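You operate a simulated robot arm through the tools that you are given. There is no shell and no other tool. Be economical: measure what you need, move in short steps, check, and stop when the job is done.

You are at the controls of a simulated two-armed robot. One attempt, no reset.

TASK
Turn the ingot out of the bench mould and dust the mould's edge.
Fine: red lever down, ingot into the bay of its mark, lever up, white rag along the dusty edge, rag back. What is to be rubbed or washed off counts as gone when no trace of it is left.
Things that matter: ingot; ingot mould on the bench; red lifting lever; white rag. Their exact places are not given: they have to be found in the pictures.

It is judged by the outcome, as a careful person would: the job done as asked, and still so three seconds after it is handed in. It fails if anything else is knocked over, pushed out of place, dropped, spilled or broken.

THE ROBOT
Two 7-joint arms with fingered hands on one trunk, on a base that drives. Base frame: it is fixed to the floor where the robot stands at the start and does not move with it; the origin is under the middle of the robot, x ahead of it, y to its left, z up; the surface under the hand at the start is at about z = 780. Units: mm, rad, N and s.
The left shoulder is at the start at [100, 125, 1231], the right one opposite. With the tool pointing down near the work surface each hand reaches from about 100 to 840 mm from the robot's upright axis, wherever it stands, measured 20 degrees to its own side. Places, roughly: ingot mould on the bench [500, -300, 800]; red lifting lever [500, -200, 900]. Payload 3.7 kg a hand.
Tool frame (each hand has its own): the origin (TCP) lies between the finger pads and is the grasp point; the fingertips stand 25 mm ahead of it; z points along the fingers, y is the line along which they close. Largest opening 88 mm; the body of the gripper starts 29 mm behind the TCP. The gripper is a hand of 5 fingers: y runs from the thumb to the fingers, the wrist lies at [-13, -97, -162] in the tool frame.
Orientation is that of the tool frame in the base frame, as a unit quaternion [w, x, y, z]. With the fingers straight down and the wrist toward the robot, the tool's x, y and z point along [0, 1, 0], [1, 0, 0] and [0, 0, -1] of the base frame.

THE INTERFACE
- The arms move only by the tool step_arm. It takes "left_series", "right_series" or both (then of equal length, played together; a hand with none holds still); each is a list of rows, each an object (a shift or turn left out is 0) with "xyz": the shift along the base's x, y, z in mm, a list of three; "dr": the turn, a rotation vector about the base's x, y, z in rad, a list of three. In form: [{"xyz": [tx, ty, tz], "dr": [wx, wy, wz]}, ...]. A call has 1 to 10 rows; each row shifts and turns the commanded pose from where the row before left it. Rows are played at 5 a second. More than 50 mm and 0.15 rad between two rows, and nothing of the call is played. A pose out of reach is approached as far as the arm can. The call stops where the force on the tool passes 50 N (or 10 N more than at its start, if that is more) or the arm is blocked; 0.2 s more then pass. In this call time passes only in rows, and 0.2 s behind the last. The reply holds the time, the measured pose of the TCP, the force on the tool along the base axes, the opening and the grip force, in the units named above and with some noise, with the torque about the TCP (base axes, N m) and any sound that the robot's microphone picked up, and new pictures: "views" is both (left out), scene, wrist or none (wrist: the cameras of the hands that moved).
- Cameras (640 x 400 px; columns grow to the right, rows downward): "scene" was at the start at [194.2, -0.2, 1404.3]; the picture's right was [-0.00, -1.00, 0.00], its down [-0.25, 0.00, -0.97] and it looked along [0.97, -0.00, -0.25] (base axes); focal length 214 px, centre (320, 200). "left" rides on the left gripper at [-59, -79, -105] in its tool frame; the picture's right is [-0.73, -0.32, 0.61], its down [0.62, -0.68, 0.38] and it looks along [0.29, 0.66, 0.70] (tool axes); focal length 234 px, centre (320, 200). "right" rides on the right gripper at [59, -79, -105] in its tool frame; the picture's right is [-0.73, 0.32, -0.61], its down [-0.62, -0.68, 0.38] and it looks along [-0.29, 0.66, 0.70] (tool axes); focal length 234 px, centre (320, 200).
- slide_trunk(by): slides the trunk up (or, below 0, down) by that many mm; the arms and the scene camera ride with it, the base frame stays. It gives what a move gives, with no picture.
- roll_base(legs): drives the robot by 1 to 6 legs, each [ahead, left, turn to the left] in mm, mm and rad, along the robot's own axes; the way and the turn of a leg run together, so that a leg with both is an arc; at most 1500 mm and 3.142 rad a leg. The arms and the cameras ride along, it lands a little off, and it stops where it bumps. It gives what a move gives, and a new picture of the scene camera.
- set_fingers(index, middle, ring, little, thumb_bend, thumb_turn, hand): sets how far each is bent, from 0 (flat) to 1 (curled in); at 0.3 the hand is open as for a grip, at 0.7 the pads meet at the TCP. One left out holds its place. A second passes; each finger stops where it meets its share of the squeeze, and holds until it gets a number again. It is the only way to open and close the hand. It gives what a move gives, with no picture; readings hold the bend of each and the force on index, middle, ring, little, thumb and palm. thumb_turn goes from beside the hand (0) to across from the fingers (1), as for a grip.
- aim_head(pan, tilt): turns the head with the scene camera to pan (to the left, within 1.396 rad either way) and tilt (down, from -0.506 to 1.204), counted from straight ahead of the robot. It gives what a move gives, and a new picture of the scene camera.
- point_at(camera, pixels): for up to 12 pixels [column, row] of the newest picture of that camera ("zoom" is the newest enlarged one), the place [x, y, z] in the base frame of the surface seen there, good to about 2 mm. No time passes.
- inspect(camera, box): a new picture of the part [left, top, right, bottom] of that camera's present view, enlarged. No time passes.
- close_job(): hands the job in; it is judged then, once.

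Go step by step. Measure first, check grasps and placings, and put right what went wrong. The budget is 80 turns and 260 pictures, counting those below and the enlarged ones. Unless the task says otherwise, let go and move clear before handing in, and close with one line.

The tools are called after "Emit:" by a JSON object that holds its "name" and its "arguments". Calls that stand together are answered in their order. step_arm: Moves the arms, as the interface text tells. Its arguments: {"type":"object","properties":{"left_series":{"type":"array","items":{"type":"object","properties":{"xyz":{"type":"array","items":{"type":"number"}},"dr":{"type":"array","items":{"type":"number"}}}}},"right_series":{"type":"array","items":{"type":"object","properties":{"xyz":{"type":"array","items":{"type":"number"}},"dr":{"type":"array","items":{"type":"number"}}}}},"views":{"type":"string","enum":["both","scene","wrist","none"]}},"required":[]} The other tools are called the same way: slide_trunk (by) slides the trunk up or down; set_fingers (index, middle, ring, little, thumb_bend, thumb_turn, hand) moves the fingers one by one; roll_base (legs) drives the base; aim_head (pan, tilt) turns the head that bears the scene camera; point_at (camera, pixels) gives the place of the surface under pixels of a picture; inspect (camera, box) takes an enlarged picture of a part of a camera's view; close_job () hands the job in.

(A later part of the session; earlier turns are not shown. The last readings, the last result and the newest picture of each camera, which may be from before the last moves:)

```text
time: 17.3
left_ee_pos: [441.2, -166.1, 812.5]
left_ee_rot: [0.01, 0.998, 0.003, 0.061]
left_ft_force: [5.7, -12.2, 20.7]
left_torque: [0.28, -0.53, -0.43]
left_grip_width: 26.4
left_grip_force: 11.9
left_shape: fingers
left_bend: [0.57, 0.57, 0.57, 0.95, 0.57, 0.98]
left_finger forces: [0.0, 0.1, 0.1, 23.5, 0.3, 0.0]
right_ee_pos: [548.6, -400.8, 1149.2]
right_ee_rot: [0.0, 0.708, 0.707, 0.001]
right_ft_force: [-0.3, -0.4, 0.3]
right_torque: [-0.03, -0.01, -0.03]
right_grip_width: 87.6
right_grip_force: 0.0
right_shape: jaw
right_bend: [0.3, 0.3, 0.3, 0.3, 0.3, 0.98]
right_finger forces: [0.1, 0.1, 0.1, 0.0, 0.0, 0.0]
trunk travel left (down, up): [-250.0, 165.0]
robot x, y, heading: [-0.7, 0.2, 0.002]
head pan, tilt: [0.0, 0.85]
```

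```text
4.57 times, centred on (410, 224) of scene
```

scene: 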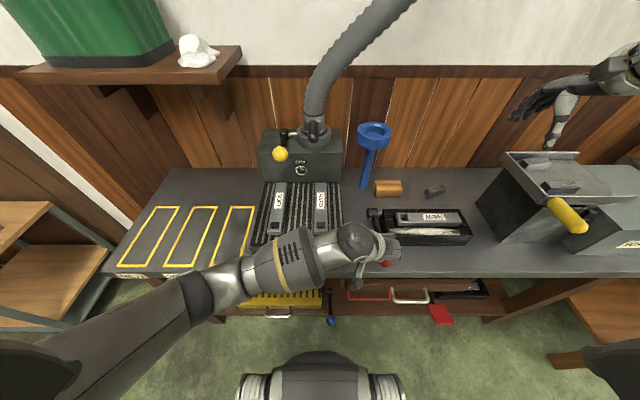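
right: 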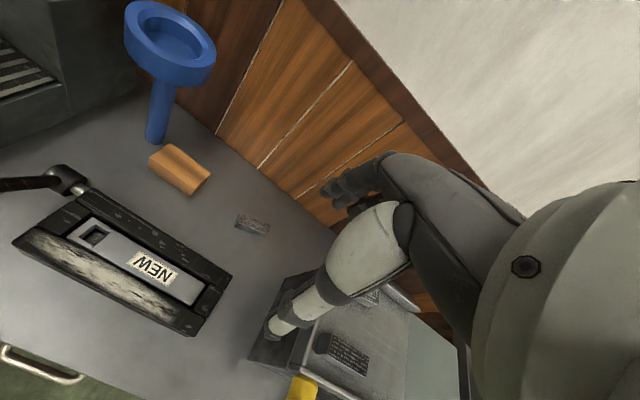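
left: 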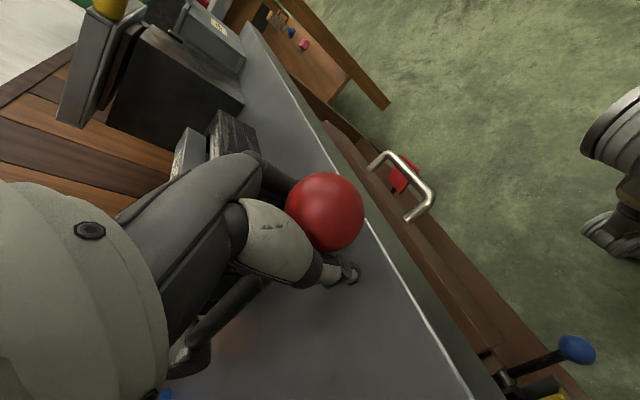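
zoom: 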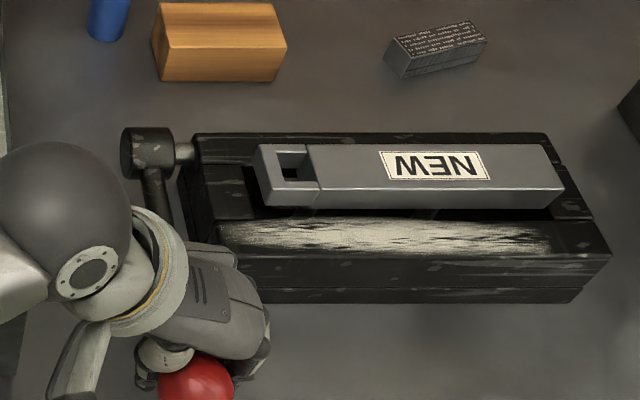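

Emit:
{"name": "set_fingers", "arguments": {"hand": "left", "index": 0.3, "middle": 0.3, "ring": 0.35, "little": 0.45, "thumb_bend": 0.3}}

Emit:
{"name": "step_arm", "arguments": {"left_series": [{"xyz": [0, 2, 15], "dr": [0, 0.06, 0]}, {"xyz": [0, 0, 15], "dr": [0, 0.06, 0]}, {"xyz": [0, 0, 25]}, {"xyz": [0, 0, 40]}], "views": "both"}}

Emit:
{"name": "inspect", "arguments": {"camera": "scene", "box": [340, 180, 480, 267]}}

```text
time: 18.3
left_ee_pos: [441.5, -163.2, 810.9]
left_ee_rot: [0.007, 0.998, 0.004, 0.061]
left_ft_force: [0.5, -3.1, 15.8]
left_torque: [0.04, -0.55, -0.12]
left_grip_width: 84.5
left_grip_force: 7.7
left_shape: fingers
left_bend: [0.3, 0.3, 0.35, 0.97, 0.3, 0.98]
left_finger forces: [0.0, 0.1, 0.1, 16.4, 0.1, 0.1]
right_ee_pos: [548.7, -398.8, 1150.0]
right_ee_rot: [-0.001, 0.707, 0.707, 0.001]
right_ft_force: [0.3, 0.0, -0.3]
right_torque: [-0.03, -0.02, 0.02]
right_grip_width: 87.9
right_grip_force: 0.0
right_shape: jaw
right_bend: [0.3, 0.3, 0.3, 0.3, 0.3, 0.98]
right_finger forces: [0.1, 0.0, 0.0, 0.0, 0.0, 0.0]
trunk travel left (down, up): [-250.0, 165.0]
robot x, y, heading: [-0.4, 1.3, -0.0]
head pan, tilt: [0.0, 0.85]
```

```text
time: 19.3
left_ee_pos: [441.2, -160.0, 907.5]
left_ee_rot: [0.006, 1.0, 0.004, 0.001]
left_ft_force: [-0.4, -0.9, -0.3]
left_torque: [0.01, -0.02, -0.02]
left_grip_width: 84.7
left_grip_force: 0.1
left_shape: fingers
left_bend: [0.3, 0.3, 0.35, 0.45, 0.3, 0.98]
left_finger forces: [0.1, 0.1, 0.0, 0.0, 0.1, 0.1]
right_ee_pos: [549.5, -399.5, 1150.0]
right_ee_rot: [-0.001, 0.707, 0.707, -0.001]
right_ft_force: [0.4, -0.2, 0.0]
right_torque: [0.01, -0.02, 0.02]
right_grip_width: 87.9
right_grip_force: 0.1
right_shape: jaw
right_bend: [0.3, 0.3, 0.3, 0.3, 0.3, 0.98]
right_finger forces: [0.1, 0.0, 0.0, 0.0, 0.1, 0.0]
trunk travel left (down, up): [-250.0, 165.0]
robot x, y, heading: [-1.8, 3.5, -0.003]
head pan, tilt: [0.0, 0.85]
```

scene: 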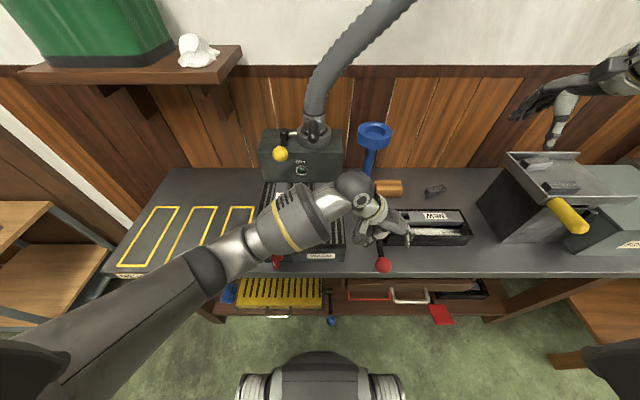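
left: 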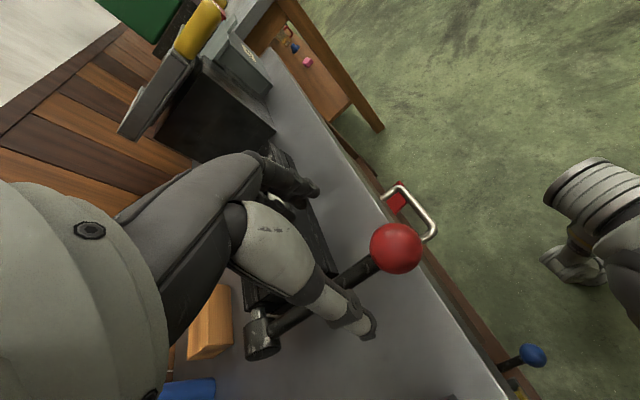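

```text
4.57 times, centred on (410, 224) of scene
```

zoom: 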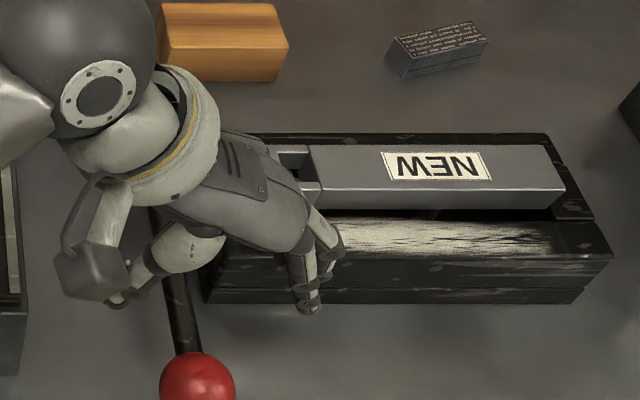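

The lever stays down and the ingot is raised. I'll retract the left hand and bring the right hand over the ingot centre, about (545,-312).

Emit:
{"name": "step_arm", "arguments": {"left_series": [{"xyz": [0, 10, 40]}, {"xyz": [0, 20, 45]}, {"xyz": [0, 35, 35]}, {"xyz": [0, 45, 20]}, {"xyz": [0, 48, 10]}, {"xyz": [0, 48, 10]}], "right_series": [{"xyz": [0, 8, -30]}, {"xyz": [0, 16, -30]}, {"xyz": [-1, 16, -35]}, {"xyz": [-1, 16, -40]}, {"xyz": [-1, 16, -40]}, {"xyz": [-1, 16, -40]}], "views": "both"}}

```text
time: 20.7
left_ee_pos: [441.9, 47.3, 1066.3]
left_ee_rot: [0.007, 1.0, 0.004, 0.001]
left_ft_force: [0.5, 0.1, -0.3]
left_torque: [-0.01, 0.03, -0.04]
left_grip_width: 84.1
left_grip_force: 0.0
left_shape: fingers
left_bend: [0.3, 0.3, 0.35, 0.45, 0.3, 0.98]
left_finger forces: [0.0, 0.0, 0.0, 0.0, 0.0, 0.0]
right_ee_pos: [544.9, -309.8, 934.1]
right_ee_rot: [0.0, 0.707, 0.707, 0.0]
right_ft_force: [-0.8, -0.7, 0.5]
right_torque: [-0.02, 0.01, 0.01]
right_grip_width: 87.6
right_grip_force: 0.1
right_shape: jaw
right_bend: [0.3, 0.3, 0.3, 0.3, 0.3, 0.98]
right_finger forces: [0.0, 0.1, 0.0, 0.1, 0.0, 0.0]
trunk travel left (down, up): [-250.0, 165.0]
robot x, y, heading: [-1.9, -1.4, -0.002]
head pan, tilt: [0.0, 0.85]
```

scene: 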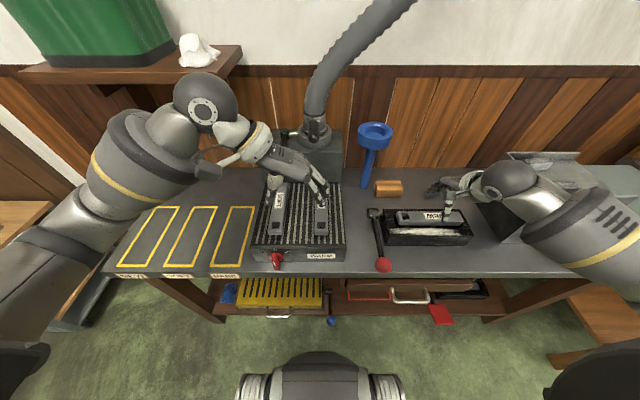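
right: 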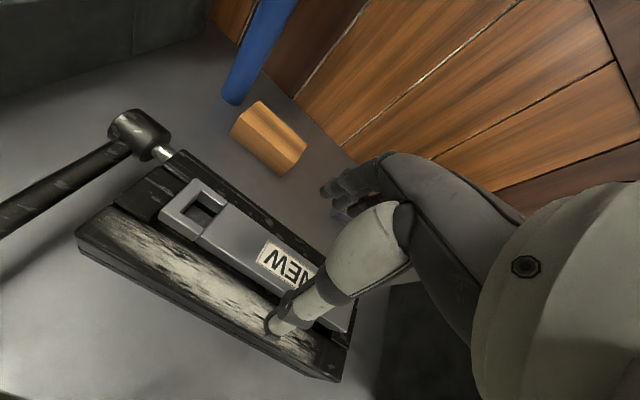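
left: 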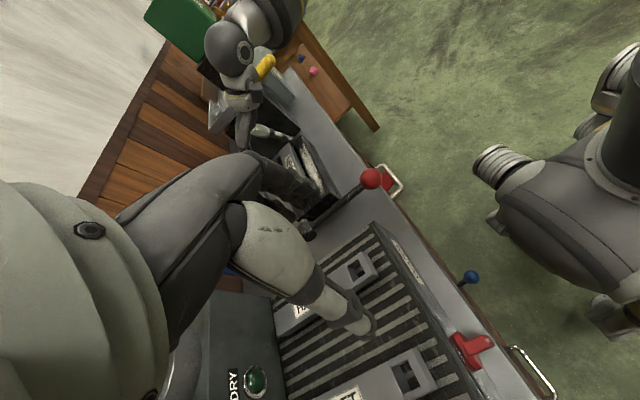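

Emit:
{"name": "inspect", "arguments": {"camera": "left", "box": [180, 0, 320, 88]}}

Emit:
{"name": "point_at", "arguments": {"camera": "left", "pixels": [[262, 68], [258, 80], [270, 58], [250, 30], [275, 25], [225, 45], [240, 100], [245, 120], [285, 95]]}}

Emit:
{"name": "point_at", "arguments": {"camera": "scene", "pixels": [[575, 262], [560, 250], [530, 230], [530, 180], [490, 190], [600, 275], [635, 285], [548, 245]]}}

```text
4.55 times, centred on (250, 44) of left
```

zoom: 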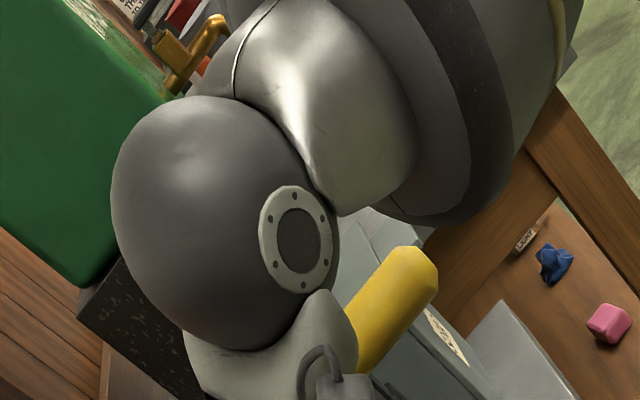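

```text
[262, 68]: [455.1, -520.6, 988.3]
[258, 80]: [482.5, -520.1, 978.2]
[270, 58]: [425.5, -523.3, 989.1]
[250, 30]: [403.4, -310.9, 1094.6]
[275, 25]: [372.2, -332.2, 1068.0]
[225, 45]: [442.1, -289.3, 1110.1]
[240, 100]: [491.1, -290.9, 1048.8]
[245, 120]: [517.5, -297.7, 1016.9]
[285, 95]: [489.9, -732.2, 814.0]
```

```text
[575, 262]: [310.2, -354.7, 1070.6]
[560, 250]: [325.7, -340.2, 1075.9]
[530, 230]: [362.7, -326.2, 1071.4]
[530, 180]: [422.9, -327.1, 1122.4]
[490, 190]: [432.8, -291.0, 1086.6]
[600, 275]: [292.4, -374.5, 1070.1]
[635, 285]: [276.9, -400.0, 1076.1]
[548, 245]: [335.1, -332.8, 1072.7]
```

The forearm is well clear of the yellow handle. I'll descend to about z 868 and close on the ingot.

Emit:
{"name": "step_arm", "arguments": {"right_series": [{"xyz": [0, -2, -30]}, {"xyz": [0, 0, -24]}, {"xyz": [0, 0, -12]}], "views": "wrist"}}

Emit:
{"name": "set_fingers", "arguments": {"hand": "right", "index": 0.5, "middle": 0.5, "ring": 0.5, "little": 0.5, "thumb_bend": 0.5}}

Emit:
{"name": "inspect", "arguments": {"camera": "right", "box": [140, 150, 460, 350]}}

```text
time: 21.5
left_ee_pos: [442.1, 44.4, 1065.3]
left_ee_rot: [0.006, 1.0, 0.004, 0.001]
left_ft_force: [-0.6, -0.7, 0.0]
left_torque: [-0.01, -0.03, 0.01]
left_grip_width: 84.6
left_grip_force: 0.1
left_shape: fingers
left_bend: [0.3, 0.3, 0.35, 0.45, 0.3, 0.98]
left_finger forces: [0.1, 0.0, 0.0, 0.0, 0.1, 0.0]
right_ee_pos: [546.2, -313.2, 868.4]
right_ee_rot: [0.0, 0.707, 0.707, 0.0]
right_ft_force: [-0.2, -0.2, 0.1]
right_torque: [0.0, -0.02, 0.03]
right_grip_width: 87.7
right_grip_force: 0.1
right_shape: jaw
right_bend: [0.3, 0.3, 0.3, 0.3, 0.3, 0.98]
right_finger forces: [0.0, 0.1, 0.0, 0.0, 0.1, 0.0]
trunk travel left (down, up): [-250.0, 165.0]
robot x, y, heading: [-2.3, -0.3, 0.002]
head pan, tilt: [0.0, 0.85]
```

right: 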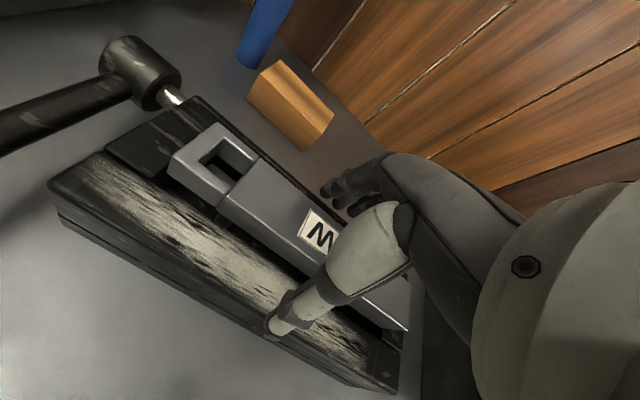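

```text
time: 22.5
left_ee_pos: [442.1, 44.6, 1066.1]
left_ee_rot: [0.007, 1.0, 0.005, 0.001]
left_ft_force: [-0.4, 0.1, -0.1]
left_torque: [-0.02, 0.0, 0.0]
left_grip_width: 84.5
left_grip_force: 0.0
left_shape: fingers
left_bend: [0.3, 0.3, 0.35, 0.45, 0.3, 0.98]
left_finger forces: [0.1, 0.0, 0.0, 0.0, 0.0, 0.0]
right_ee_pos: [545.5, -313.5, 869.2]
right_ee_rot: [0.0, 0.707, 0.707, 0.0]
right_ft_force: [-1.1, 0.8, 0.5]
right_torque: [0.0, -0.01, 0.0]
right_grip_width: 42.4
right_grip_force: 0.0
right_shape: fingers
right_bend: [0.5, 0.5, 0.5, 0.5, 0.5, 0.98]
right_finger forces: [0.0, 0.0, 0.1, 0.0, 0.1, 0.0]
trunk travel left (down, up): [-250.0, 165.0]
robot x, y, heading: [-1.0, -4.3, -0.004]
head pan, tilt: [0.0, 0.85]
```

```text
2.00 times, centred on (300, 250) of right
```

zoom: 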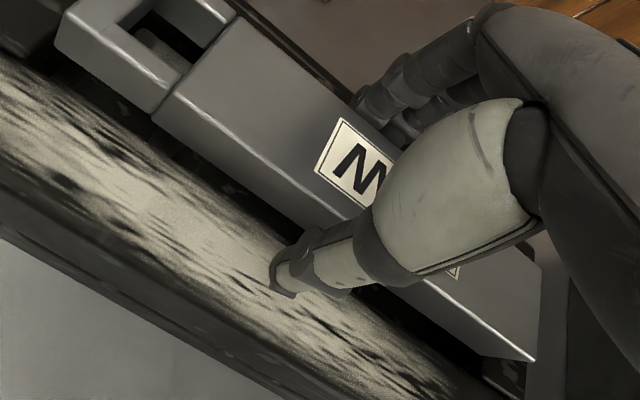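

Emit:
{"name": "step_arm", "arguments": {"right_series": [{"xyz": [0, 0, -5]}], "views": "none"}}

Emit:
{"name": "set_fingers", "arguments": {"hand": "right", "index": 0.75, "middle": 0.75, "ring": 0.75, "little": 0.75, "thumb_bend": 0.75}}

Emit:
{"name": "inspect", "arguments": {"camera": "right", "box": [140, 150, 460, 350]}}

```text
time: 22.9
left_ee_pos: [440.2, 45.2, 1066.0]
left_ee_rot: [0.007, 1.0, 0.004, 0.002]
left_ft_force: [0.1, -0.3, -0.5]
left_torque: [-0.03, -0.02, 0.0]
left_grip_width: 84.6
left_grip_force: 0.0
left_shape: fingers
left_bend: [0.3, 0.3, 0.35, 0.45, 0.3, 0.98]
left_finger forces: [0.0, 0.0, 0.0, 0.0, 0.1, 0.1]
right_ee_pos: [546.4, -313.6, 866.6]
right_ee_rot: [0.001, 0.707, 0.708, 0.002]
right_ft_force: [0.8, -0.8, 8.1]
right_torque: [-0.05, -0.23, 0.0]
right_grip_width: 42.4
right_grip_force: 4.2
right_shape: fingers
right_bend: [0.5, 0.49, 0.5, 0.5, 0.5, 0.98]
right_finger forces: [0.0, 8.0, 0.1, 0.1, 0.0, 0.0]
trunk travel left (down, up): [-250.0, 165.0]
robot x, y, heading: [1.2, 1.4, -0.002]
head pan, tilt: [0.0, 0.85]
```

```text
time: 23.9
left_ee_pos: [441.8, 43.9, 1065.4]
left_ee_rot: [0.007, 1.0, 0.005, 0.002]
left_ft_force: [0.1, 0.1, -0.1]
left_torque: [0.0, 0.0, 0.0]
left_grip_width: 84.5
left_grip_force: 0.0
left_shape: fingers
left_bend: [0.3, 0.3, 0.35, 0.45, 0.3, 0.98]
left_finger forces: [0.1, 0.0, 0.1, 0.0, 0.1, 0.1]
right_ee_pos: [544.9, -313.0, 865.3]
right_ee_rot: [0.001, 0.708, 0.707, 0.002]
right_ft_force: [4.2, -4.9, 15.0]
right_torque: [0.06, 0.66, 0.14]
right_grip_width: 24.7
right_grip_force: 40.1
right_shape: fingers
right_bend: [0.72, 0.64, 0.72, 0.73, 0.59, 0.93]
right_finger forces: [10.3, 6.8, 5.8, 4.7, 53.1, 0.0]
trunk travel left (down, up): [-250.0, 165.0]
robot x, y, heading: [1.0, -2.0, 0.001]
head pan, tilt: [0.0, 0.85]
```

```text
2.00 times, centred on (300, 250) of right
```

zoom: 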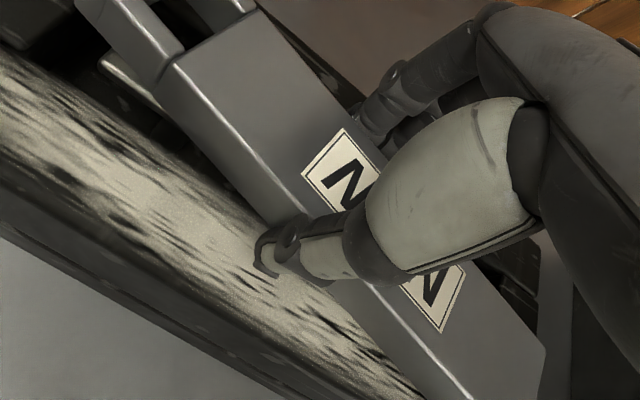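

The ingot twisted in the mould when gripped. I'll look from the head.

Emit:
{"name": "inspect", "arguments": {"camera": "scene", "box": [360, 160, 500, 260]}}

Emit:
{"name": "inspect", "arguments": {"camera": "right", "box": [100, 60, 420, 260]}}

Emit:
{"name": "inspect", "arguments": {"camera": "left", "box": [200, 60, 380, 180]}}

```text
4.00 times, centred on (430, 210) of scene
```

zoom: 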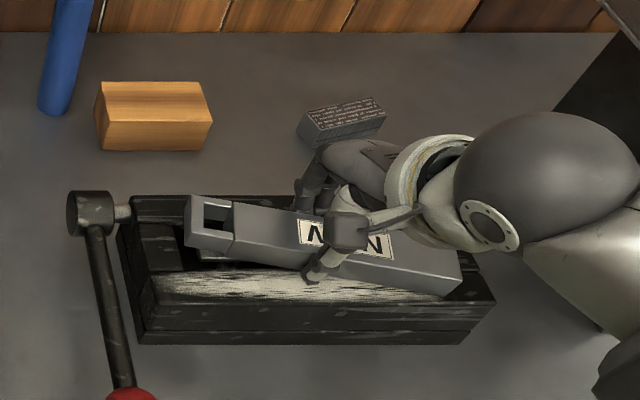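

```text
2.00 times, centred on (260, 160) of right
```

zoom: 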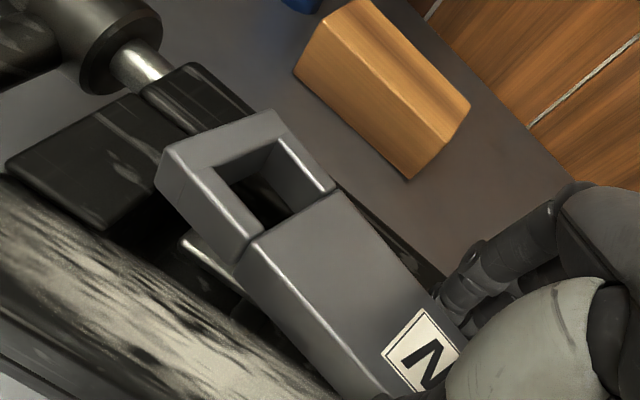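

```text
3.33 times, centred on (290, 120) of left
```

zoom: 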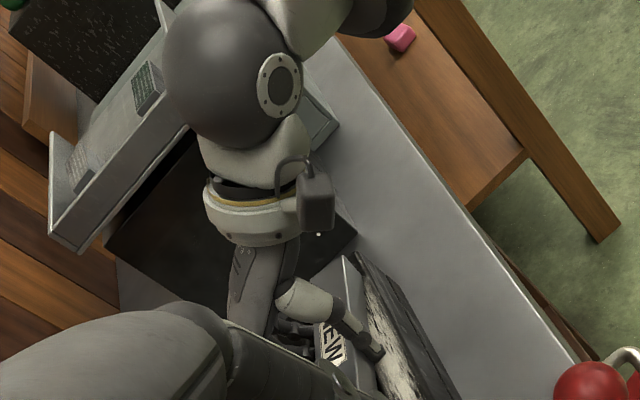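

It is yawed about 10° but held by all fingers. I'll lift slowly and check.

Emit:
{"name": "step_arm", "arguments": {"right_series": [{"xyz": [0, 0, 10]}, {"xyz": [0, 0, 15]}, {"xyz": [0, 0, 20]}], "views": "both"}}

Emit:
{"name": "inspect", "arguments": {"camera": "scene", "box": [360, 160, 500, 260]}}

```text
time: 24.7
left_ee_pos: [442.8, 46.6, 1065.4]
left_ee_rot: [0.007, 1.0, 0.004, 0.001]
left_ft_force: [-0.7, 0.2, -0.1]
left_torque: [0.02, -0.01, 0.01]
left_grip_width: 84.6
left_grip_force: 0.1
left_shape: fingers
left_bend: [0.3, 0.3, 0.35, 0.45, 0.3, 0.98]
left_finger forces: [0.0, 0.0, 0.0, 0.1, 0.1, 0.1]
right_ee_pos: [544.6, -313.5, 908.4]
right_ee_rot: [-0.002, 0.707, 0.707, 0.0]
right_ft_force: [-0.1, 0.7, -11.6]
right_torque: [-0.01, -0.12, 0.03]
right_grip_width: 25.2
right_grip_force: 23.2
right_shape: fingers
right_bend: [0.72, 0.72, 0.73, 0.74, 0.59, 0.91]
right_finger forces: [10.0, 6.0, 4.6, 3.0, 22.2, 0.1]
trunk travel left (down, up): [-250.0, 165.0]
robot x, y, heading: [3.9, -2.5, 0.002]
head pan, tilt: [0.0, 0.85]
```

scene: 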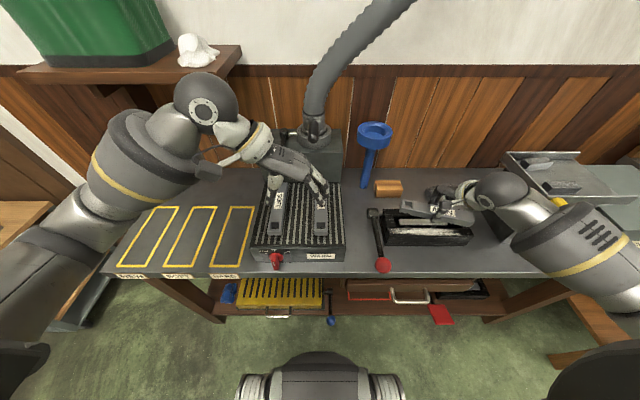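
right: 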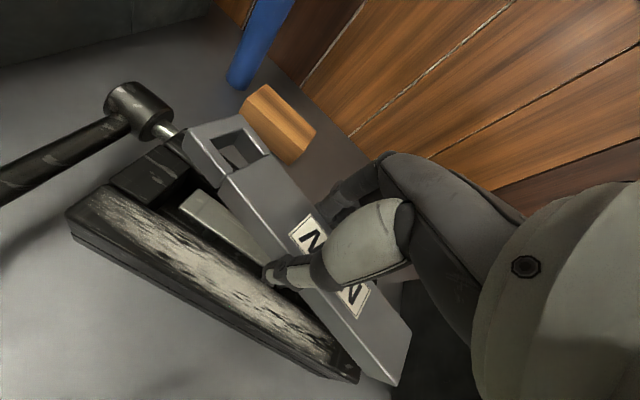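

```text
4.00 times, centred on (430, 210) of scene
```

zoom: 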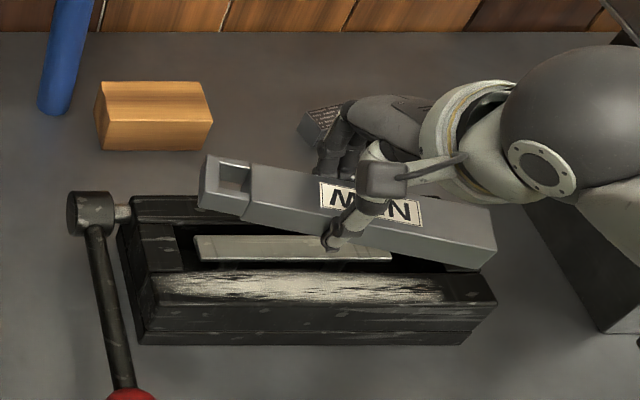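

Emit:
{"name": "point_at", "arguments": {"camera": "zoom", "pixels": [[270, 185], [260, 205], [470, 225], [460, 245], [240, 165], [205, 165], [490, 245], [485, 265], [225, 215]]}}

```text
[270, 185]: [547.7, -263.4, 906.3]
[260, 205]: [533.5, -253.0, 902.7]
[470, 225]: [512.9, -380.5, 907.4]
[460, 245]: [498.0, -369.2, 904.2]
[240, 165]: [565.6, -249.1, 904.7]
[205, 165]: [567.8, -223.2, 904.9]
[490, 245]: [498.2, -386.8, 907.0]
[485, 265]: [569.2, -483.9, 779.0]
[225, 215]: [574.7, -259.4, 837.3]
```

The ingot is held level with its top at 905 and yawed about -17°. I'll raise it, draw it back for clearance, and look left before driving.

Emit:
{"name": "step_arm", "arguments": {"right_series": [{"xyz": [0, 0, 25]}, {"xyz": [-5, 0, 30]}, {"xyz": [-20, 0, 30]}, {"xyz": [-30, 0, 20]}], "left_series": [{"xyz": [-5, 10, 10], "dr": [0, 0, 0.14]}, {"xyz": [-20, 20, 15], "dr": [0, 0, 0.14]}, {"xyz": [-20, 20, 15], "dr": [0, 0, 0.14]}, {"xyz": [-20, 20, 15], "dr": [0, 0, 0.14]}], "views": "none"}}

Emit:
{"name": "aim_head", "arguments": {"pan": 0.8, "tilt": 0.7}}

```text
time: 25.7
left_ee_pos: [392.7, 113.5, 1124.7]
left_ee_rot: [0.006, 0.96, 0.28, 0.003]
left_ft_force: [-0.2, -0.2, 0.1]
left_torque: [0.03, 0.0, -0.02]
left_grip_width: 84.8
left_grip_force: 0.1
left_shape: fingers
left_bend: [0.3, 0.3, 0.35, 0.45, 0.3, 0.98]
left_finger forces: [0.0, 0.0, 0.0, 0.1, 0.1, 0.0]
left hand out of reach, approached as far as the arm can: row 4
right_ee_pos: [490.1, -313.1, 1014.4]
right_ee_rot: [-0.001, 0.707, 0.707, 0.0]
right_ft_force: [0.3, -0.2, -12.8]
right_torque: [-0.01, -0.14, -0.02]
right_grip_width: 25.4
right_grip_force: 23.1
right_shape: fingers
right_bend: [0.72, 0.72, 0.73, 0.74, 0.58, 0.91]
right_finger forces: [10.2, 6.1, 4.7, 2.8, 22.5, 0.0]
trunk travel left (down, up): [-250.0, 165.0]
robot x, y, heading: [-4.4, 0.4, -0.001]
head pan, tilt: [0.0, 0.85]
```

```text
time: 26.8
left_ee_pos: [393.9, 113.1, 1122.2]
left_ee_rot: [0.006, 0.96, 0.279, 0.002]
left_ft_force: [0.0, 0.6, 0.3]
left_torque: [0.03, 0.03, -0.02]
left_grip_width: 84.5
left_grip_force: 0.1
left_shape: fingers
left_bend: [0.3, 0.3, 0.35, 0.45, 0.3, 0.98]
left_finger forces: [0.1, 0.0, 0.0, 0.0, 0.1, 0.0]
right_ee_pos: [492.4, -314.5, 1013.5]
right_ee_rot: [-0.002, 0.707, 0.707, 0.0]
right_ft_force: [0.0, 0.2, -13.2]
right_torque: [0.03, -0.13, -0.02]
right_grip_width: 25.1
right_grip_force: 23.3
right_shape: fingers
right_bend: [0.72, 0.72, 0.73, 0.74, 0.58, 0.91]
right_finger forces: [10.3, 6.2, 4.7, 2.9, 22.4, 0.0]
trunk travel left (down, up): [-250.0, 165.0]
robot x, y, heading: [-3.1, -0.0, 0.002]
head pan, tilt: [0.799, 0.7]
```

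scene: 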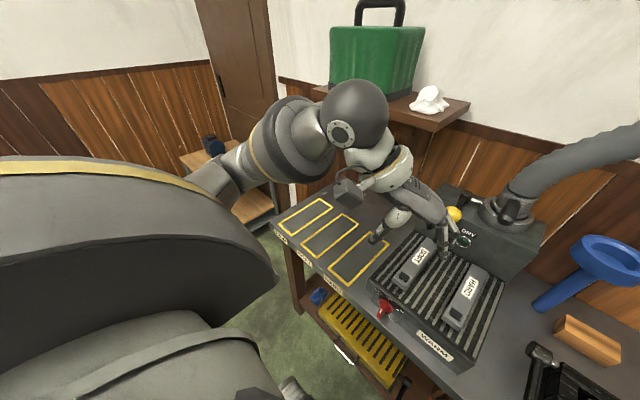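

Emit:
{"name": "point_at", "arguments": {"camera": "scene", "pixels": [[260, 205], [200, 160], [215, 148], [100, 110], [235, 60], [300, 255], [275, 235], [240, 300], [35, 100], [255, 220], [345, 190], [200, 60]]}}

```text
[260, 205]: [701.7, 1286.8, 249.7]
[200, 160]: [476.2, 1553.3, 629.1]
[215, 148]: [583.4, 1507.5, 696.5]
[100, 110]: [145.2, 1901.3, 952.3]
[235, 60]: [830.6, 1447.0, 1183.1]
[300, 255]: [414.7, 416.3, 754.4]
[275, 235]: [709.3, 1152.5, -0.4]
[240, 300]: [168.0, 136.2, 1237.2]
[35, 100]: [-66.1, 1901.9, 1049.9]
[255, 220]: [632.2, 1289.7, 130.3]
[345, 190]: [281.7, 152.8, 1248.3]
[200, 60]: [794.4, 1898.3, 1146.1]
```

The left side is clear (cart at y>1150). I'll drive 500 mm left.

Emit:
{"name": "roll_base", "arguments": {"legs": [[0, 500, 0]]}}

Emit:
{"name": "aim_head", "arguments": {"pan": 0.0, "tilt": 0.85}}

```text
time: 31.8
left_ee_pos: [394.3, 620.8, 1123.1]
left_ee_rot: [0.006, 0.96, 0.279, 0.001]
left_ft_force: [-0.5, 0.3, -0.4]
left_torque: [0.0, -0.01, 0.02]
left_grip_width: 84.3
left_grip_force: 0.1
left_shape: fingers
left_bend: [0.3, 0.3, 0.35, 0.45, 0.3, 0.98]
left_finger forces: [0.0, 0.1, 0.0, 0.0, 0.0, 0.1]
right_ee_pos: [491.8, 191.8, 1013.4]
right_ee_rot: [-0.001, 0.707, 0.707, 0.0]
right_ft_force: [-0.4, -0.1, -12.1]
right_torque: [-0.04, -0.12, -0.02]
right_grip_width: 25.4
right_grip_force: 23.3
right_shape: fingers
right_bend: [0.72, 0.72, 0.73, 0.74, 0.58, 0.91]
right_finger forces: [10.3, 6.1, 4.7, 2.8, 22.5, 0.1]
trunk travel left (down, up): [-250.0, 165.0]
robot x, y, heading: [-3.5, 508.6, -0.001]
head pan, tilt: [0.799, 0.7]
```

scene: 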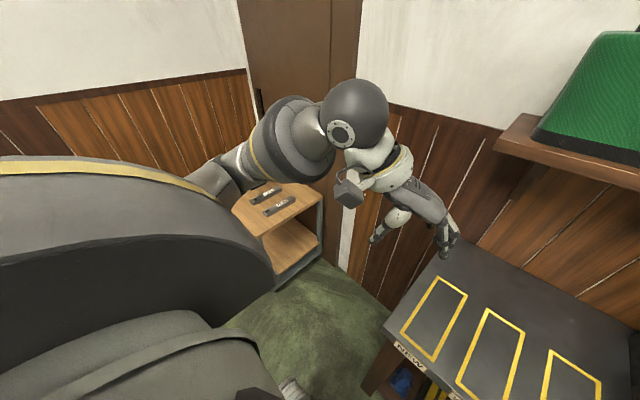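

```text
time: 32.9
left_ee_pos: [393.8, 619.9, 1122.8]
left_ee_rot: [0.006, 0.96, 0.279, 0.002]
left_ft_force: [-0.1, -0.2, 0.1]
left_torque: [0.01, 0.0, 0.0]
left_grip_width: 84.5
left_grip_force: 0.1
left_shape: fingers
left_bend: [0.3, 0.3, 0.35, 0.45, 0.3, 0.98]
left_finger forces: [0.1, 0.0, 0.0, 0.1, 0.1, 0.0]
right_ee_pos: [491.3, 191.7, 1013.5]
right_ee_rot: [-0.001, 0.707, 0.707, 0.0]
right_ft_force: [-0.1, 0.3, -13.5]
right_torque: [-0.04, -0.15, -0.04]
right_grip_width: 25.5
right_grip_force: 22.6
right_shape: fingers
right_bend: [0.72, 0.72, 0.73, 0.74, 0.58, 0.91]
right_finger forces: [10.2, 6.2, 4.7, 3.0, 22.4, 0.0]
trunk travel left (down, up): [-250.0, 165.0]
robot x, y, heading: [-0.5, 506.4, 0.001]
head pan, tilt: [0.0, 0.85]
```

scene: 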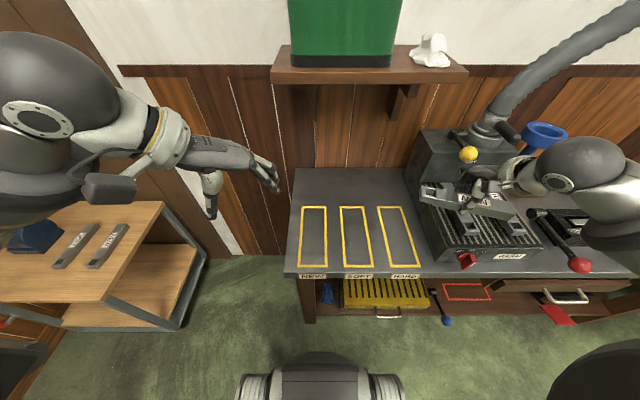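

Emit:
{"name": "step_arm", "arguments": {"right_series": [{"xyz": [2, 21, 0], "dr": [0, 0, 0.143]}, {"xyz": [2, 21, 0], "dr": [0, 0, 0.143]}, {"xyz": [2, 21, 0], "dr": [0, 0, 0.143]}, {"xyz": [2, 21, 0], "dr": [0, 0, 0.143]}, {"xyz": [2, 21, 0], "dr": [0, 0, 0.143]}, {"xyz": [2, 21, 0], "dr": [0, 0, 0.143]}, {"xyz": [2, 21, 0], "dr": [0, 0, 0.143]}, {"xyz": [2, 21, 0], "dr": [0, 0, 0.143]}], "views": "both"}}

```text
time: 34.7
left_ee_pos: [394.2, 619.7, 1122.7]
left_ee_rot: [0.005, 0.96, 0.281, 0.002]
left_ft_force: [0.3, 0.4, 0.7]
left_torque: [0.0, -0.01, -0.02]
left_grip_width: 84.6
left_grip_force: 0.1
left_shape: fingers
left_bend: [0.3, 0.3, 0.35, 0.45, 0.3, 0.98]
left_finger forces: [0.1, 0.0, 0.0, 0.0, 0.0, 0.0]
right_ee_pos: [507.1, 360.4, 1010.8]
right_ee_rot: [-0.001, 0.211, 0.977, 0.0]
right_ft_force: [0.3, 1.2, -12.6]
right_torque: [0.11, -0.08, -0.03]
right_grip_width: 25.5
right_grip_force: 23.6
right_shape: fingers
right_bend: [0.72, 0.72, 0.73, 0.74, 0.58, 0.91]
right_finger forces: [10.2, 6.0, 4.5, 3.0, 22.0, 0.0]
trunk travel left (down, up): [-250.0, 165.0]
robot x, y, heading: [0.4, 505.6, -0.0]
head pan, tilt: [0.0, 0.85]
```

scene: 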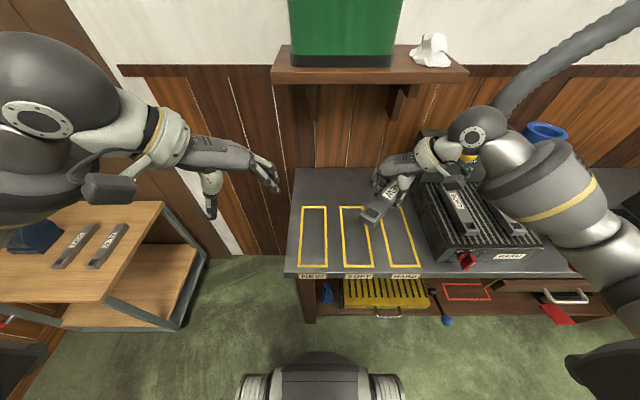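
right: 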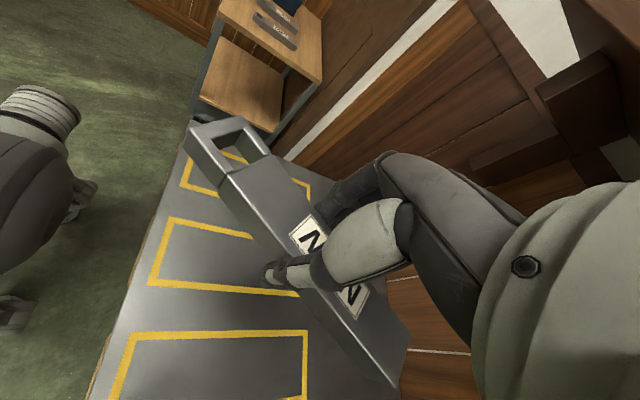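

Emit:
{"name": "step_arm", "arguments": {"right_series": [{"xyz": [6, 32, 0], "dr": [0, 0, 0.143]}, {"xyz": [6, 32, 0], "dr": [0, 0, 0.143]}, {"xyz": [6, 32, 0], "dr": [0, 0, 0.143]}, {"xyz": [6, 32, 0], "dr": [0, 0, 0.143]}, {"xyz": [6, 32, 0], "dr": [0, 0, 0.143]}], "views": "both"}}

Emit:
{"name": "inspect", "arguments": {"camera": "scene", "box": [270, 160, 430, 280]}}

```text
time: 35.9
left_ee_pos: [393.9, 622.1, 1122.2]
left_ee_rot: [0.006, 0.96, 0.281, 0.001]
left_ft_force: [-0.9, -0.3, 0.1]
left_torque: [0.02, -0.03, -0.01]
left_grip_width: 84.8
left_grip_force: 0.1
left_shape: fingers
left_bend: [0.3, 0.3, 0.35, 0.45, 0.3, 0.98]
left_finger forces: [0.0, 0.1, 0.0, 0.1, 0.0, 0.0]
right_ee_pos: [535.5, 521.2, 1012.1]
right_ee_rot: [-0.002, -0.144, 0.99, 0.0]
right_ft_force: [-0.6, 0.2, -12.7]
right_torque: [0.1, 0.02, 0.02]
right_grip_width: 25.4
right_grip_force: 22.7
right_shape: fingers
right_bend: [0.72, 0.72, 0.73, 0.74, 0.58, 0.91]
right_finger forces: [10.2, 6.2, 4.6, 2.7, 21.7, 0.1]
trunk travel left (down, up): [-250.0, 165.0]
robot x, y, heading: [-1.2, 508.8, -0.001]
head pan, tilt: [0.0, 0.85]
```

scene: 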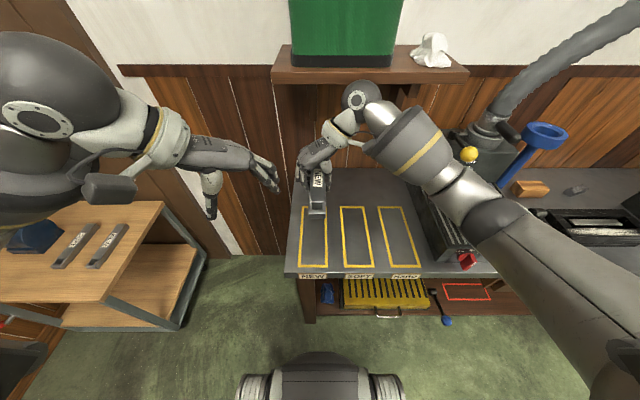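
right: 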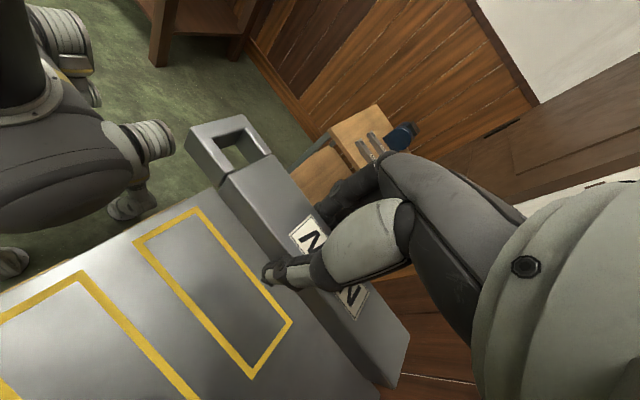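

```text
3.33 times, centred on (350, 220) of scene
```

zoom: 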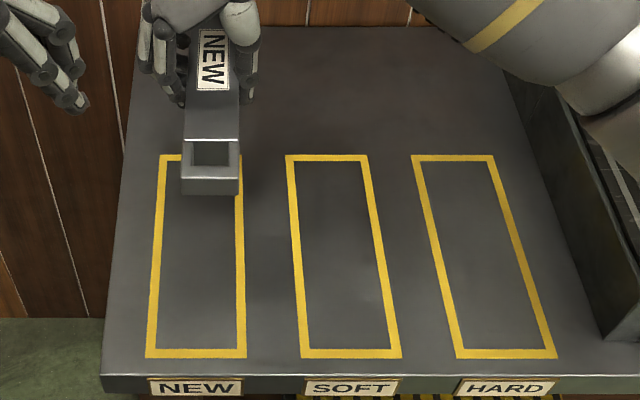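

Emit:
{"name": "point_at", "arguments": {"camera": "zoom", "pixels": [[188, 137], [236, 137], [195, 95], [234, 95], [184, 178], [236, 178], [184, 190], [236, 190], [163, 158], [242, 210], [150, 353], [242, 353]]}}

Emit:
{"name": "point_at", "arguments": {"camera": "right", "pixels": [[230, 180], [390, 375], [360, 290], [245, 172], [370, 385], [405, 335]]}}

```text
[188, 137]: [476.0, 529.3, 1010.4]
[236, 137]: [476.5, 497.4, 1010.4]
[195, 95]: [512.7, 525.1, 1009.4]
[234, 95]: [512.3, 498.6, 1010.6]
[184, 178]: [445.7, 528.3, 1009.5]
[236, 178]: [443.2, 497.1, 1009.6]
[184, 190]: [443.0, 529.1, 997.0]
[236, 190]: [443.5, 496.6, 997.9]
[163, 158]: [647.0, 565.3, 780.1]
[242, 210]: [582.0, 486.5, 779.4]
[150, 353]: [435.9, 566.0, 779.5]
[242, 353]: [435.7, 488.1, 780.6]
```

```text
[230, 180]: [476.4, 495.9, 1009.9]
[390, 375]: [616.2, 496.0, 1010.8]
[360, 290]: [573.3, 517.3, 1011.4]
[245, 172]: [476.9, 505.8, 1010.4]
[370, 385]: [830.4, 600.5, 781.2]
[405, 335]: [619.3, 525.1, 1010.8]
```

Emit:
{"name": "point_at", "arguments": {"camera": "scene", "pixels": [[358, 100], [400, 150], [440, 170], [480, 215], [520, 260], [580, 330], [460, 210], [430, 190]]}}

```text
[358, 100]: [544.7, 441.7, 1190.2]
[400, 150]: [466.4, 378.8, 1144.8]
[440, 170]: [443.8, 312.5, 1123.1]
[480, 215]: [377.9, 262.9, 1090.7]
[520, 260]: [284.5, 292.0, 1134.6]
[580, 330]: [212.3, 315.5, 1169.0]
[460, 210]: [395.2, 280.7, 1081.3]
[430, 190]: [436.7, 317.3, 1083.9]
```

The ingot is aligned at centre (532,512) and level. I'll shift it by (+10,+14) and lower towards the NEW bay.

Emit:
{"name": "step_arm", "arguments": {"right_series": [{"xyz": [5, 7, -30]}, {"xyz": [5, 7, -40]}, {"xyz": [0, 0, -40]}, {"xyz": [0, 0, -40]}, {"xyz": [0, 0, -30]}], "views": "both"}}

Emit:
{"name": "inspect", "arguments": {"camera": "scene", "box": [270, 160, 430, 280]}}

```text
time: 37.1
left_ee_pos: [394.7, 620.0, 1122.6]
left_ee_rot: [0.005, 0.96, 0.28, 0.001]
left_ft_force: [0.0, -0.2, 0.4]
left_torque: [0.0, 0.0, -0.01]
left_grip_width: 84.5
left_grip_force: 0.0
left_shape: fingers
left_bend: [0.3, 0.3, 0.35, 0.45, 0.3, 0.98]
left_finger forces: [0.1, 0.0, 0.1, 0.0, 0.0, 0.0]
right_ee_pos: [546.2, 533.4, 831.3]
right_ee_rot: [-0.001, -0.142, 0.99, 0.0]
right_ft_force: [0.2, 0.5, -12.1]
right_torque: [0.1, 0.06, 0.01]
right_grip_width: 25.7
right_grip_force: 22.9
right_shape: fingers
right_bend: [0.72, 0.72, 0.73, 0.74, 0.58, 0.91]
right_finger forces: [10.2, 6.0, 4.4, 2.7, 21.8, 0.0]
trunk travel left (down, up): [-250.0, 165.0]
robot x, y, heading: [1.7, 503.8, -0.0]
head pan, tilt: [0.0, 0.85]
```

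scene: 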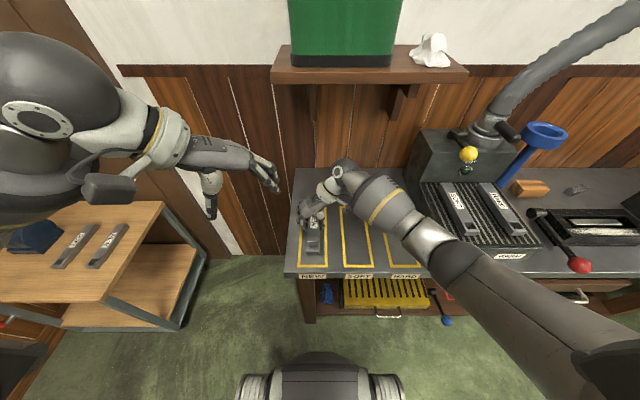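
right: 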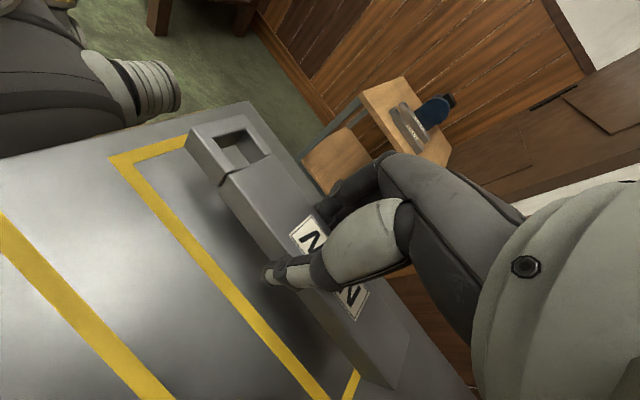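

```text
3.33 times, centred on (350, 220) of scene
```

zoom: 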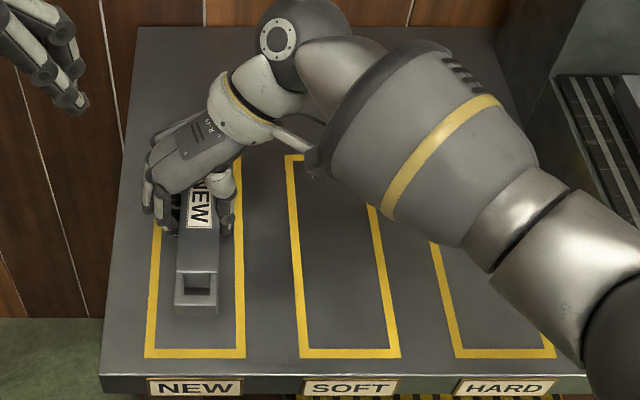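

Emit:
{"name": "point_at", "arguments": {"camera": "zoom", "pixels": [[180, 265], [216, 265], [178, 297], [215, 297], [176, 312], [215, 314], [152, 353], [240, 353]]}}

Emit:
{"name": "point_at", "arguments": {"camera": "right", "pixels": [[390, 375], [400, 340], [395, 388]]}}

```text
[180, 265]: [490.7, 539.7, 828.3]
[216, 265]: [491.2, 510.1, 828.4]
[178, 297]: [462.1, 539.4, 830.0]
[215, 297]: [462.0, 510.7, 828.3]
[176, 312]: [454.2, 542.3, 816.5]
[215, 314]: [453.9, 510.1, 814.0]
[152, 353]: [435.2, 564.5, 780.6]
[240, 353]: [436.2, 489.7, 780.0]
```

```text
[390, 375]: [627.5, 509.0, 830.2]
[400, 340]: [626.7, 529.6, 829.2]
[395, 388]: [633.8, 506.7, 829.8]
```

Centred at (544,526). I'll lower gently to contact.

Emit:
{"name": "step_arm", "arguments": {"right_series": [{"xyz": [0, 0, -8]}, {"xyz": [0, 0, -5]}, {"xyz": [0, 0, -3]}], "views": "none"}}

Emit:
{"name": "inspect", "arguments": {"camera": "right", "box": [150, 100, 350, 225]}}

```text
time: 37.9
left_ee_pos: [393.3, 620.4, 1122.7]
left_ee_rot: [0.006, 0.96, 0.28, 0.001]
left_ft_force: [0.4, 0.5, 0.2]
left_torque: [0.01, -0.03, 0.0]
left_grip_width: 84.5
left_grip_force: 0.0
left_shape: fingers
left_bend: [0.3, 0.3, 0.35, 0.45, 0.3, 0.98]
left_finger forces: [0.1, 0.1, 0.0, 0.0, 0.1, 0.0]
right_ee_pos: [546.3, 533.6, 815.3]
right_ee_rot: [-0.001, -0.142, 0.99, -0.001]
right_ft_force: [0.0, 0.8, -12.5]
right_torque: [0.17, -0.01, 0.05]
right_grip_width: 25.1
right_grip_force: 22.5
right_shape: fingers
right_bend: [0.72, 0.72, 0.73, 0.74, 0.58, 0.91]
right_finger forces: [10.1, 6.1, 4.5, 2.6, 21.8, 0.0]
trunk travel left (down, up): [-250.0, 165.0]
robot x, y, heading: [0.4, 507.2, 0.002]
head pan, tilt: [0.0, 0.85]
```

```text
3.20 times, centred on (250, 162) of right
```

zoom: 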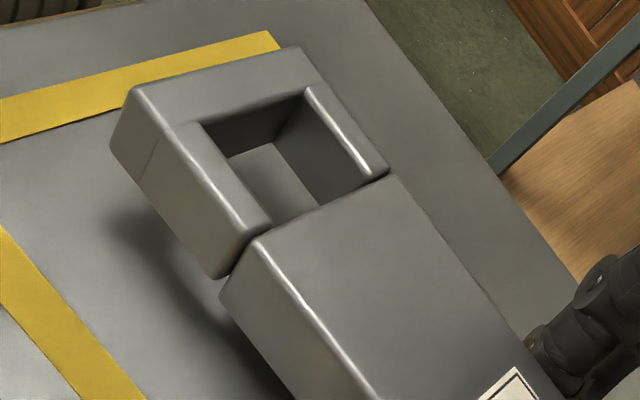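

Emit:
{"name": "step_arm", "arguments": {"right_series": [{"xyz": [0, 0, -3]}, {"xyz": [0, 0, -3]}], "views": "none"}}

```text
time: 38.5
left_ee_pos: [393.7, 621.4, 1123.2]
left_ee_rot: [0.006, 0.96, 0.28, 0.001]
left_ft_force: [0.6, -0.9, 0.0]
left_torque: [-0.02, 0.01, -0.01]
left_grip_width: 84.2
left_grip_force: 0.0
left_shape: fingers
left_bend: [0.3, 0.3, 0.35, 0.45, 0.3, 0.98]
left_finger forces: [0.0, 0.1, 0.0, 0.1, 0.0, 0.0]
right_ee_pos: [547.2, 533.7, 810.8]
right_ee_rot: [-0.002, -0.143, 0.99, -0.001]
right_ft_force: [-0.1, 0.6, -11.5]
right_torque: [0.1, 0.01, -0.02]
right_grip_width: 25.6
right_grip_force: 23.1
right_shape: fingers
right_bend: [0.72, 0.72, 0.73, 0.74, 0.58, 0.91]
right_finger forces: [10.1, 6.1, 4.5, 2.5, 21.8, 0.1]
trunk travel left (down, up): [-250.0, 165.0]
robot x, y, heading: [-2.5, 507.2, -0.002]
head pan, tilt: [0.0, 0.85]
```

Emit:
{"name": "step_arm", "arguments": {"right_series": [{"xyz": [0, 0, -2]}, {"xyz": [0, 0, -2]}], "views": "none"}}

Emit:
{"name": "inspect", "arguments": {"camera": "right", "box": [150, 100, 350, 225]}}

```text
time: 39.1
left_ee_pos: [393.8, 620.5, 1123.1]
left_ee_rot: [0.005, 0.96, 0.28, 0.001]
left_ft_force: [0.2, 0.3, 1.0]
left_torque: [0.01, 0.0, 0.0]
left_grip_width: 84.4
left_grip_force: 0.0
left_shape: fingers
left_bend: [0.3, 0.3, 0.35, 0.45, 0.3, 0.98]
left_finger forces: [0.1, 0.0, 0.1, 0.0, 0.0, 0.1]
right_ee_pos: [547.0, 535.8, 806.7]
right_ee_rot: [0.0, -0.143, 0.99, 0.001]
right_ft_force: [-0.3, -1.1, -5.5]
right_torque: [0.08, 0.03, 0.01]
right_grip_width: 25.2
right_grip_force: 24.5
right_shape: fingers
right_bend: [0.72, 0.72, 0.73, 0.74, 0.58, 0.91]
right_finger forces: [10.4, 6.1, 4.5, 2.6, 24.6, 0.0]
trunk travel left (down, up): [-250.0, 165.0]
robot x, y, heading: [1.2, 505.4, 0.002]
head pan, tilt: [0.0, 0.85]
```

```text
3.20 times, centred on (250, 162) of right
```

zoom: 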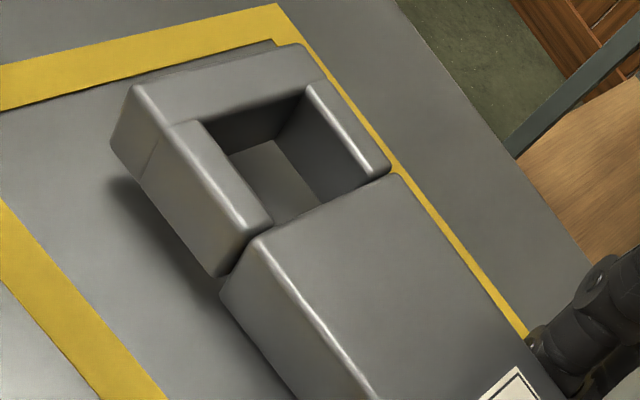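

Emit:
{"name": "step_arm", "arguments": {"right_series": [{"xyz": [0, 0, -1.5]}], "views": "none"}}

Emit:
{"name": "inspect", "arguments": {"camera": "scene", "box": [295, 190, 355, 260]}}

Emit:
{"name": "point_at", "arguments": {"camera": "right", "pixels": [[245, 190], [275, 170], [375, 370], [400, 335], [220, 185], [205, 165]]}}

```text
time: 39.5
left_ee_pos: [392.2, 620.7, 1122.1]
left_ee_rot: [0.007, 0.96, 0.279, 0.003]
left_ft_force: [0.5, -0.6, 0.2]
left_torque: [-0.02, -0.03, 0.01]
left_grip_width: 84.6
left_grip_force: 0.1
left_shape: fingers
left_bend: [0.3, 0.3, 0.35, 0.45, 0.3, 0.98]
left_finger forces: [0.1, 0.0, 0.0, 0.0, 0.0, 0.0]
right_ee_pos: [547.1, 535.4, 807.7]
right_ee_rot: [0.001, -0.143, 0.99, 0.0]
right_ft_force: [-1.5, -2.1, 2.4]
right_torque: [-0.2, 0.07, 0.01]
right_grip_width: 25.5
right_grip_force: 27.2
right_shape: fingers
right_bend: [0.72, 0.72, 0.73, 0.74, 0.58, 0.91]
right_finger forces: [10.3, 5.9, 4.3, 2.3, 32.3, 0.1]
trunk travel left (down, up): [-250.0, 165.0]
robot x, y, heading: [0.6, 506.7, 0.001]
head pan, tilt: [0.0, 0.85]
```

```text
5.71 times, centred on (325, 225) of scene
```

zoom: 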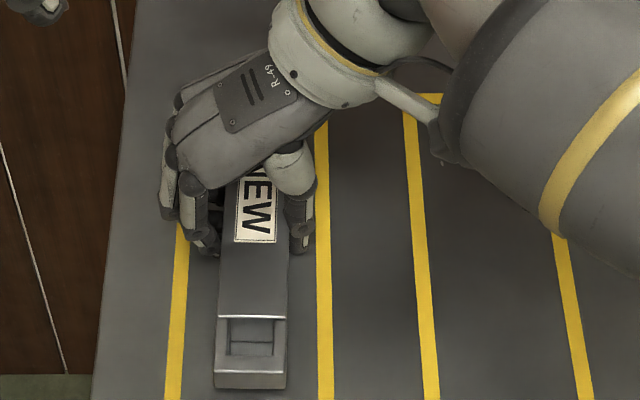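

```text
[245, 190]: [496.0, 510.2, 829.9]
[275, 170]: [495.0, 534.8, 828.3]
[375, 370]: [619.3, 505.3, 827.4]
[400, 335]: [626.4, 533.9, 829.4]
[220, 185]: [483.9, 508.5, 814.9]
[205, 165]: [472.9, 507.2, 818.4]
```

Emit:
{"name": "point_at", "arguments": {"camera": "zoom", "pixels": [[250, 300], [250, 362], [250, 372], [250, 384], [250, 391], [302, 248], [235, 290], [285, 290]]}}

```text
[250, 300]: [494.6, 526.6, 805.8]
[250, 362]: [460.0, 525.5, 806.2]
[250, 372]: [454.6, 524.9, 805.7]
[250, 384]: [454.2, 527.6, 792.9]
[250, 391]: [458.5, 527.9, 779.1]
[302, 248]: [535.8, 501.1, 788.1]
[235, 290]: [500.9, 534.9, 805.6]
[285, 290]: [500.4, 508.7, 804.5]
```

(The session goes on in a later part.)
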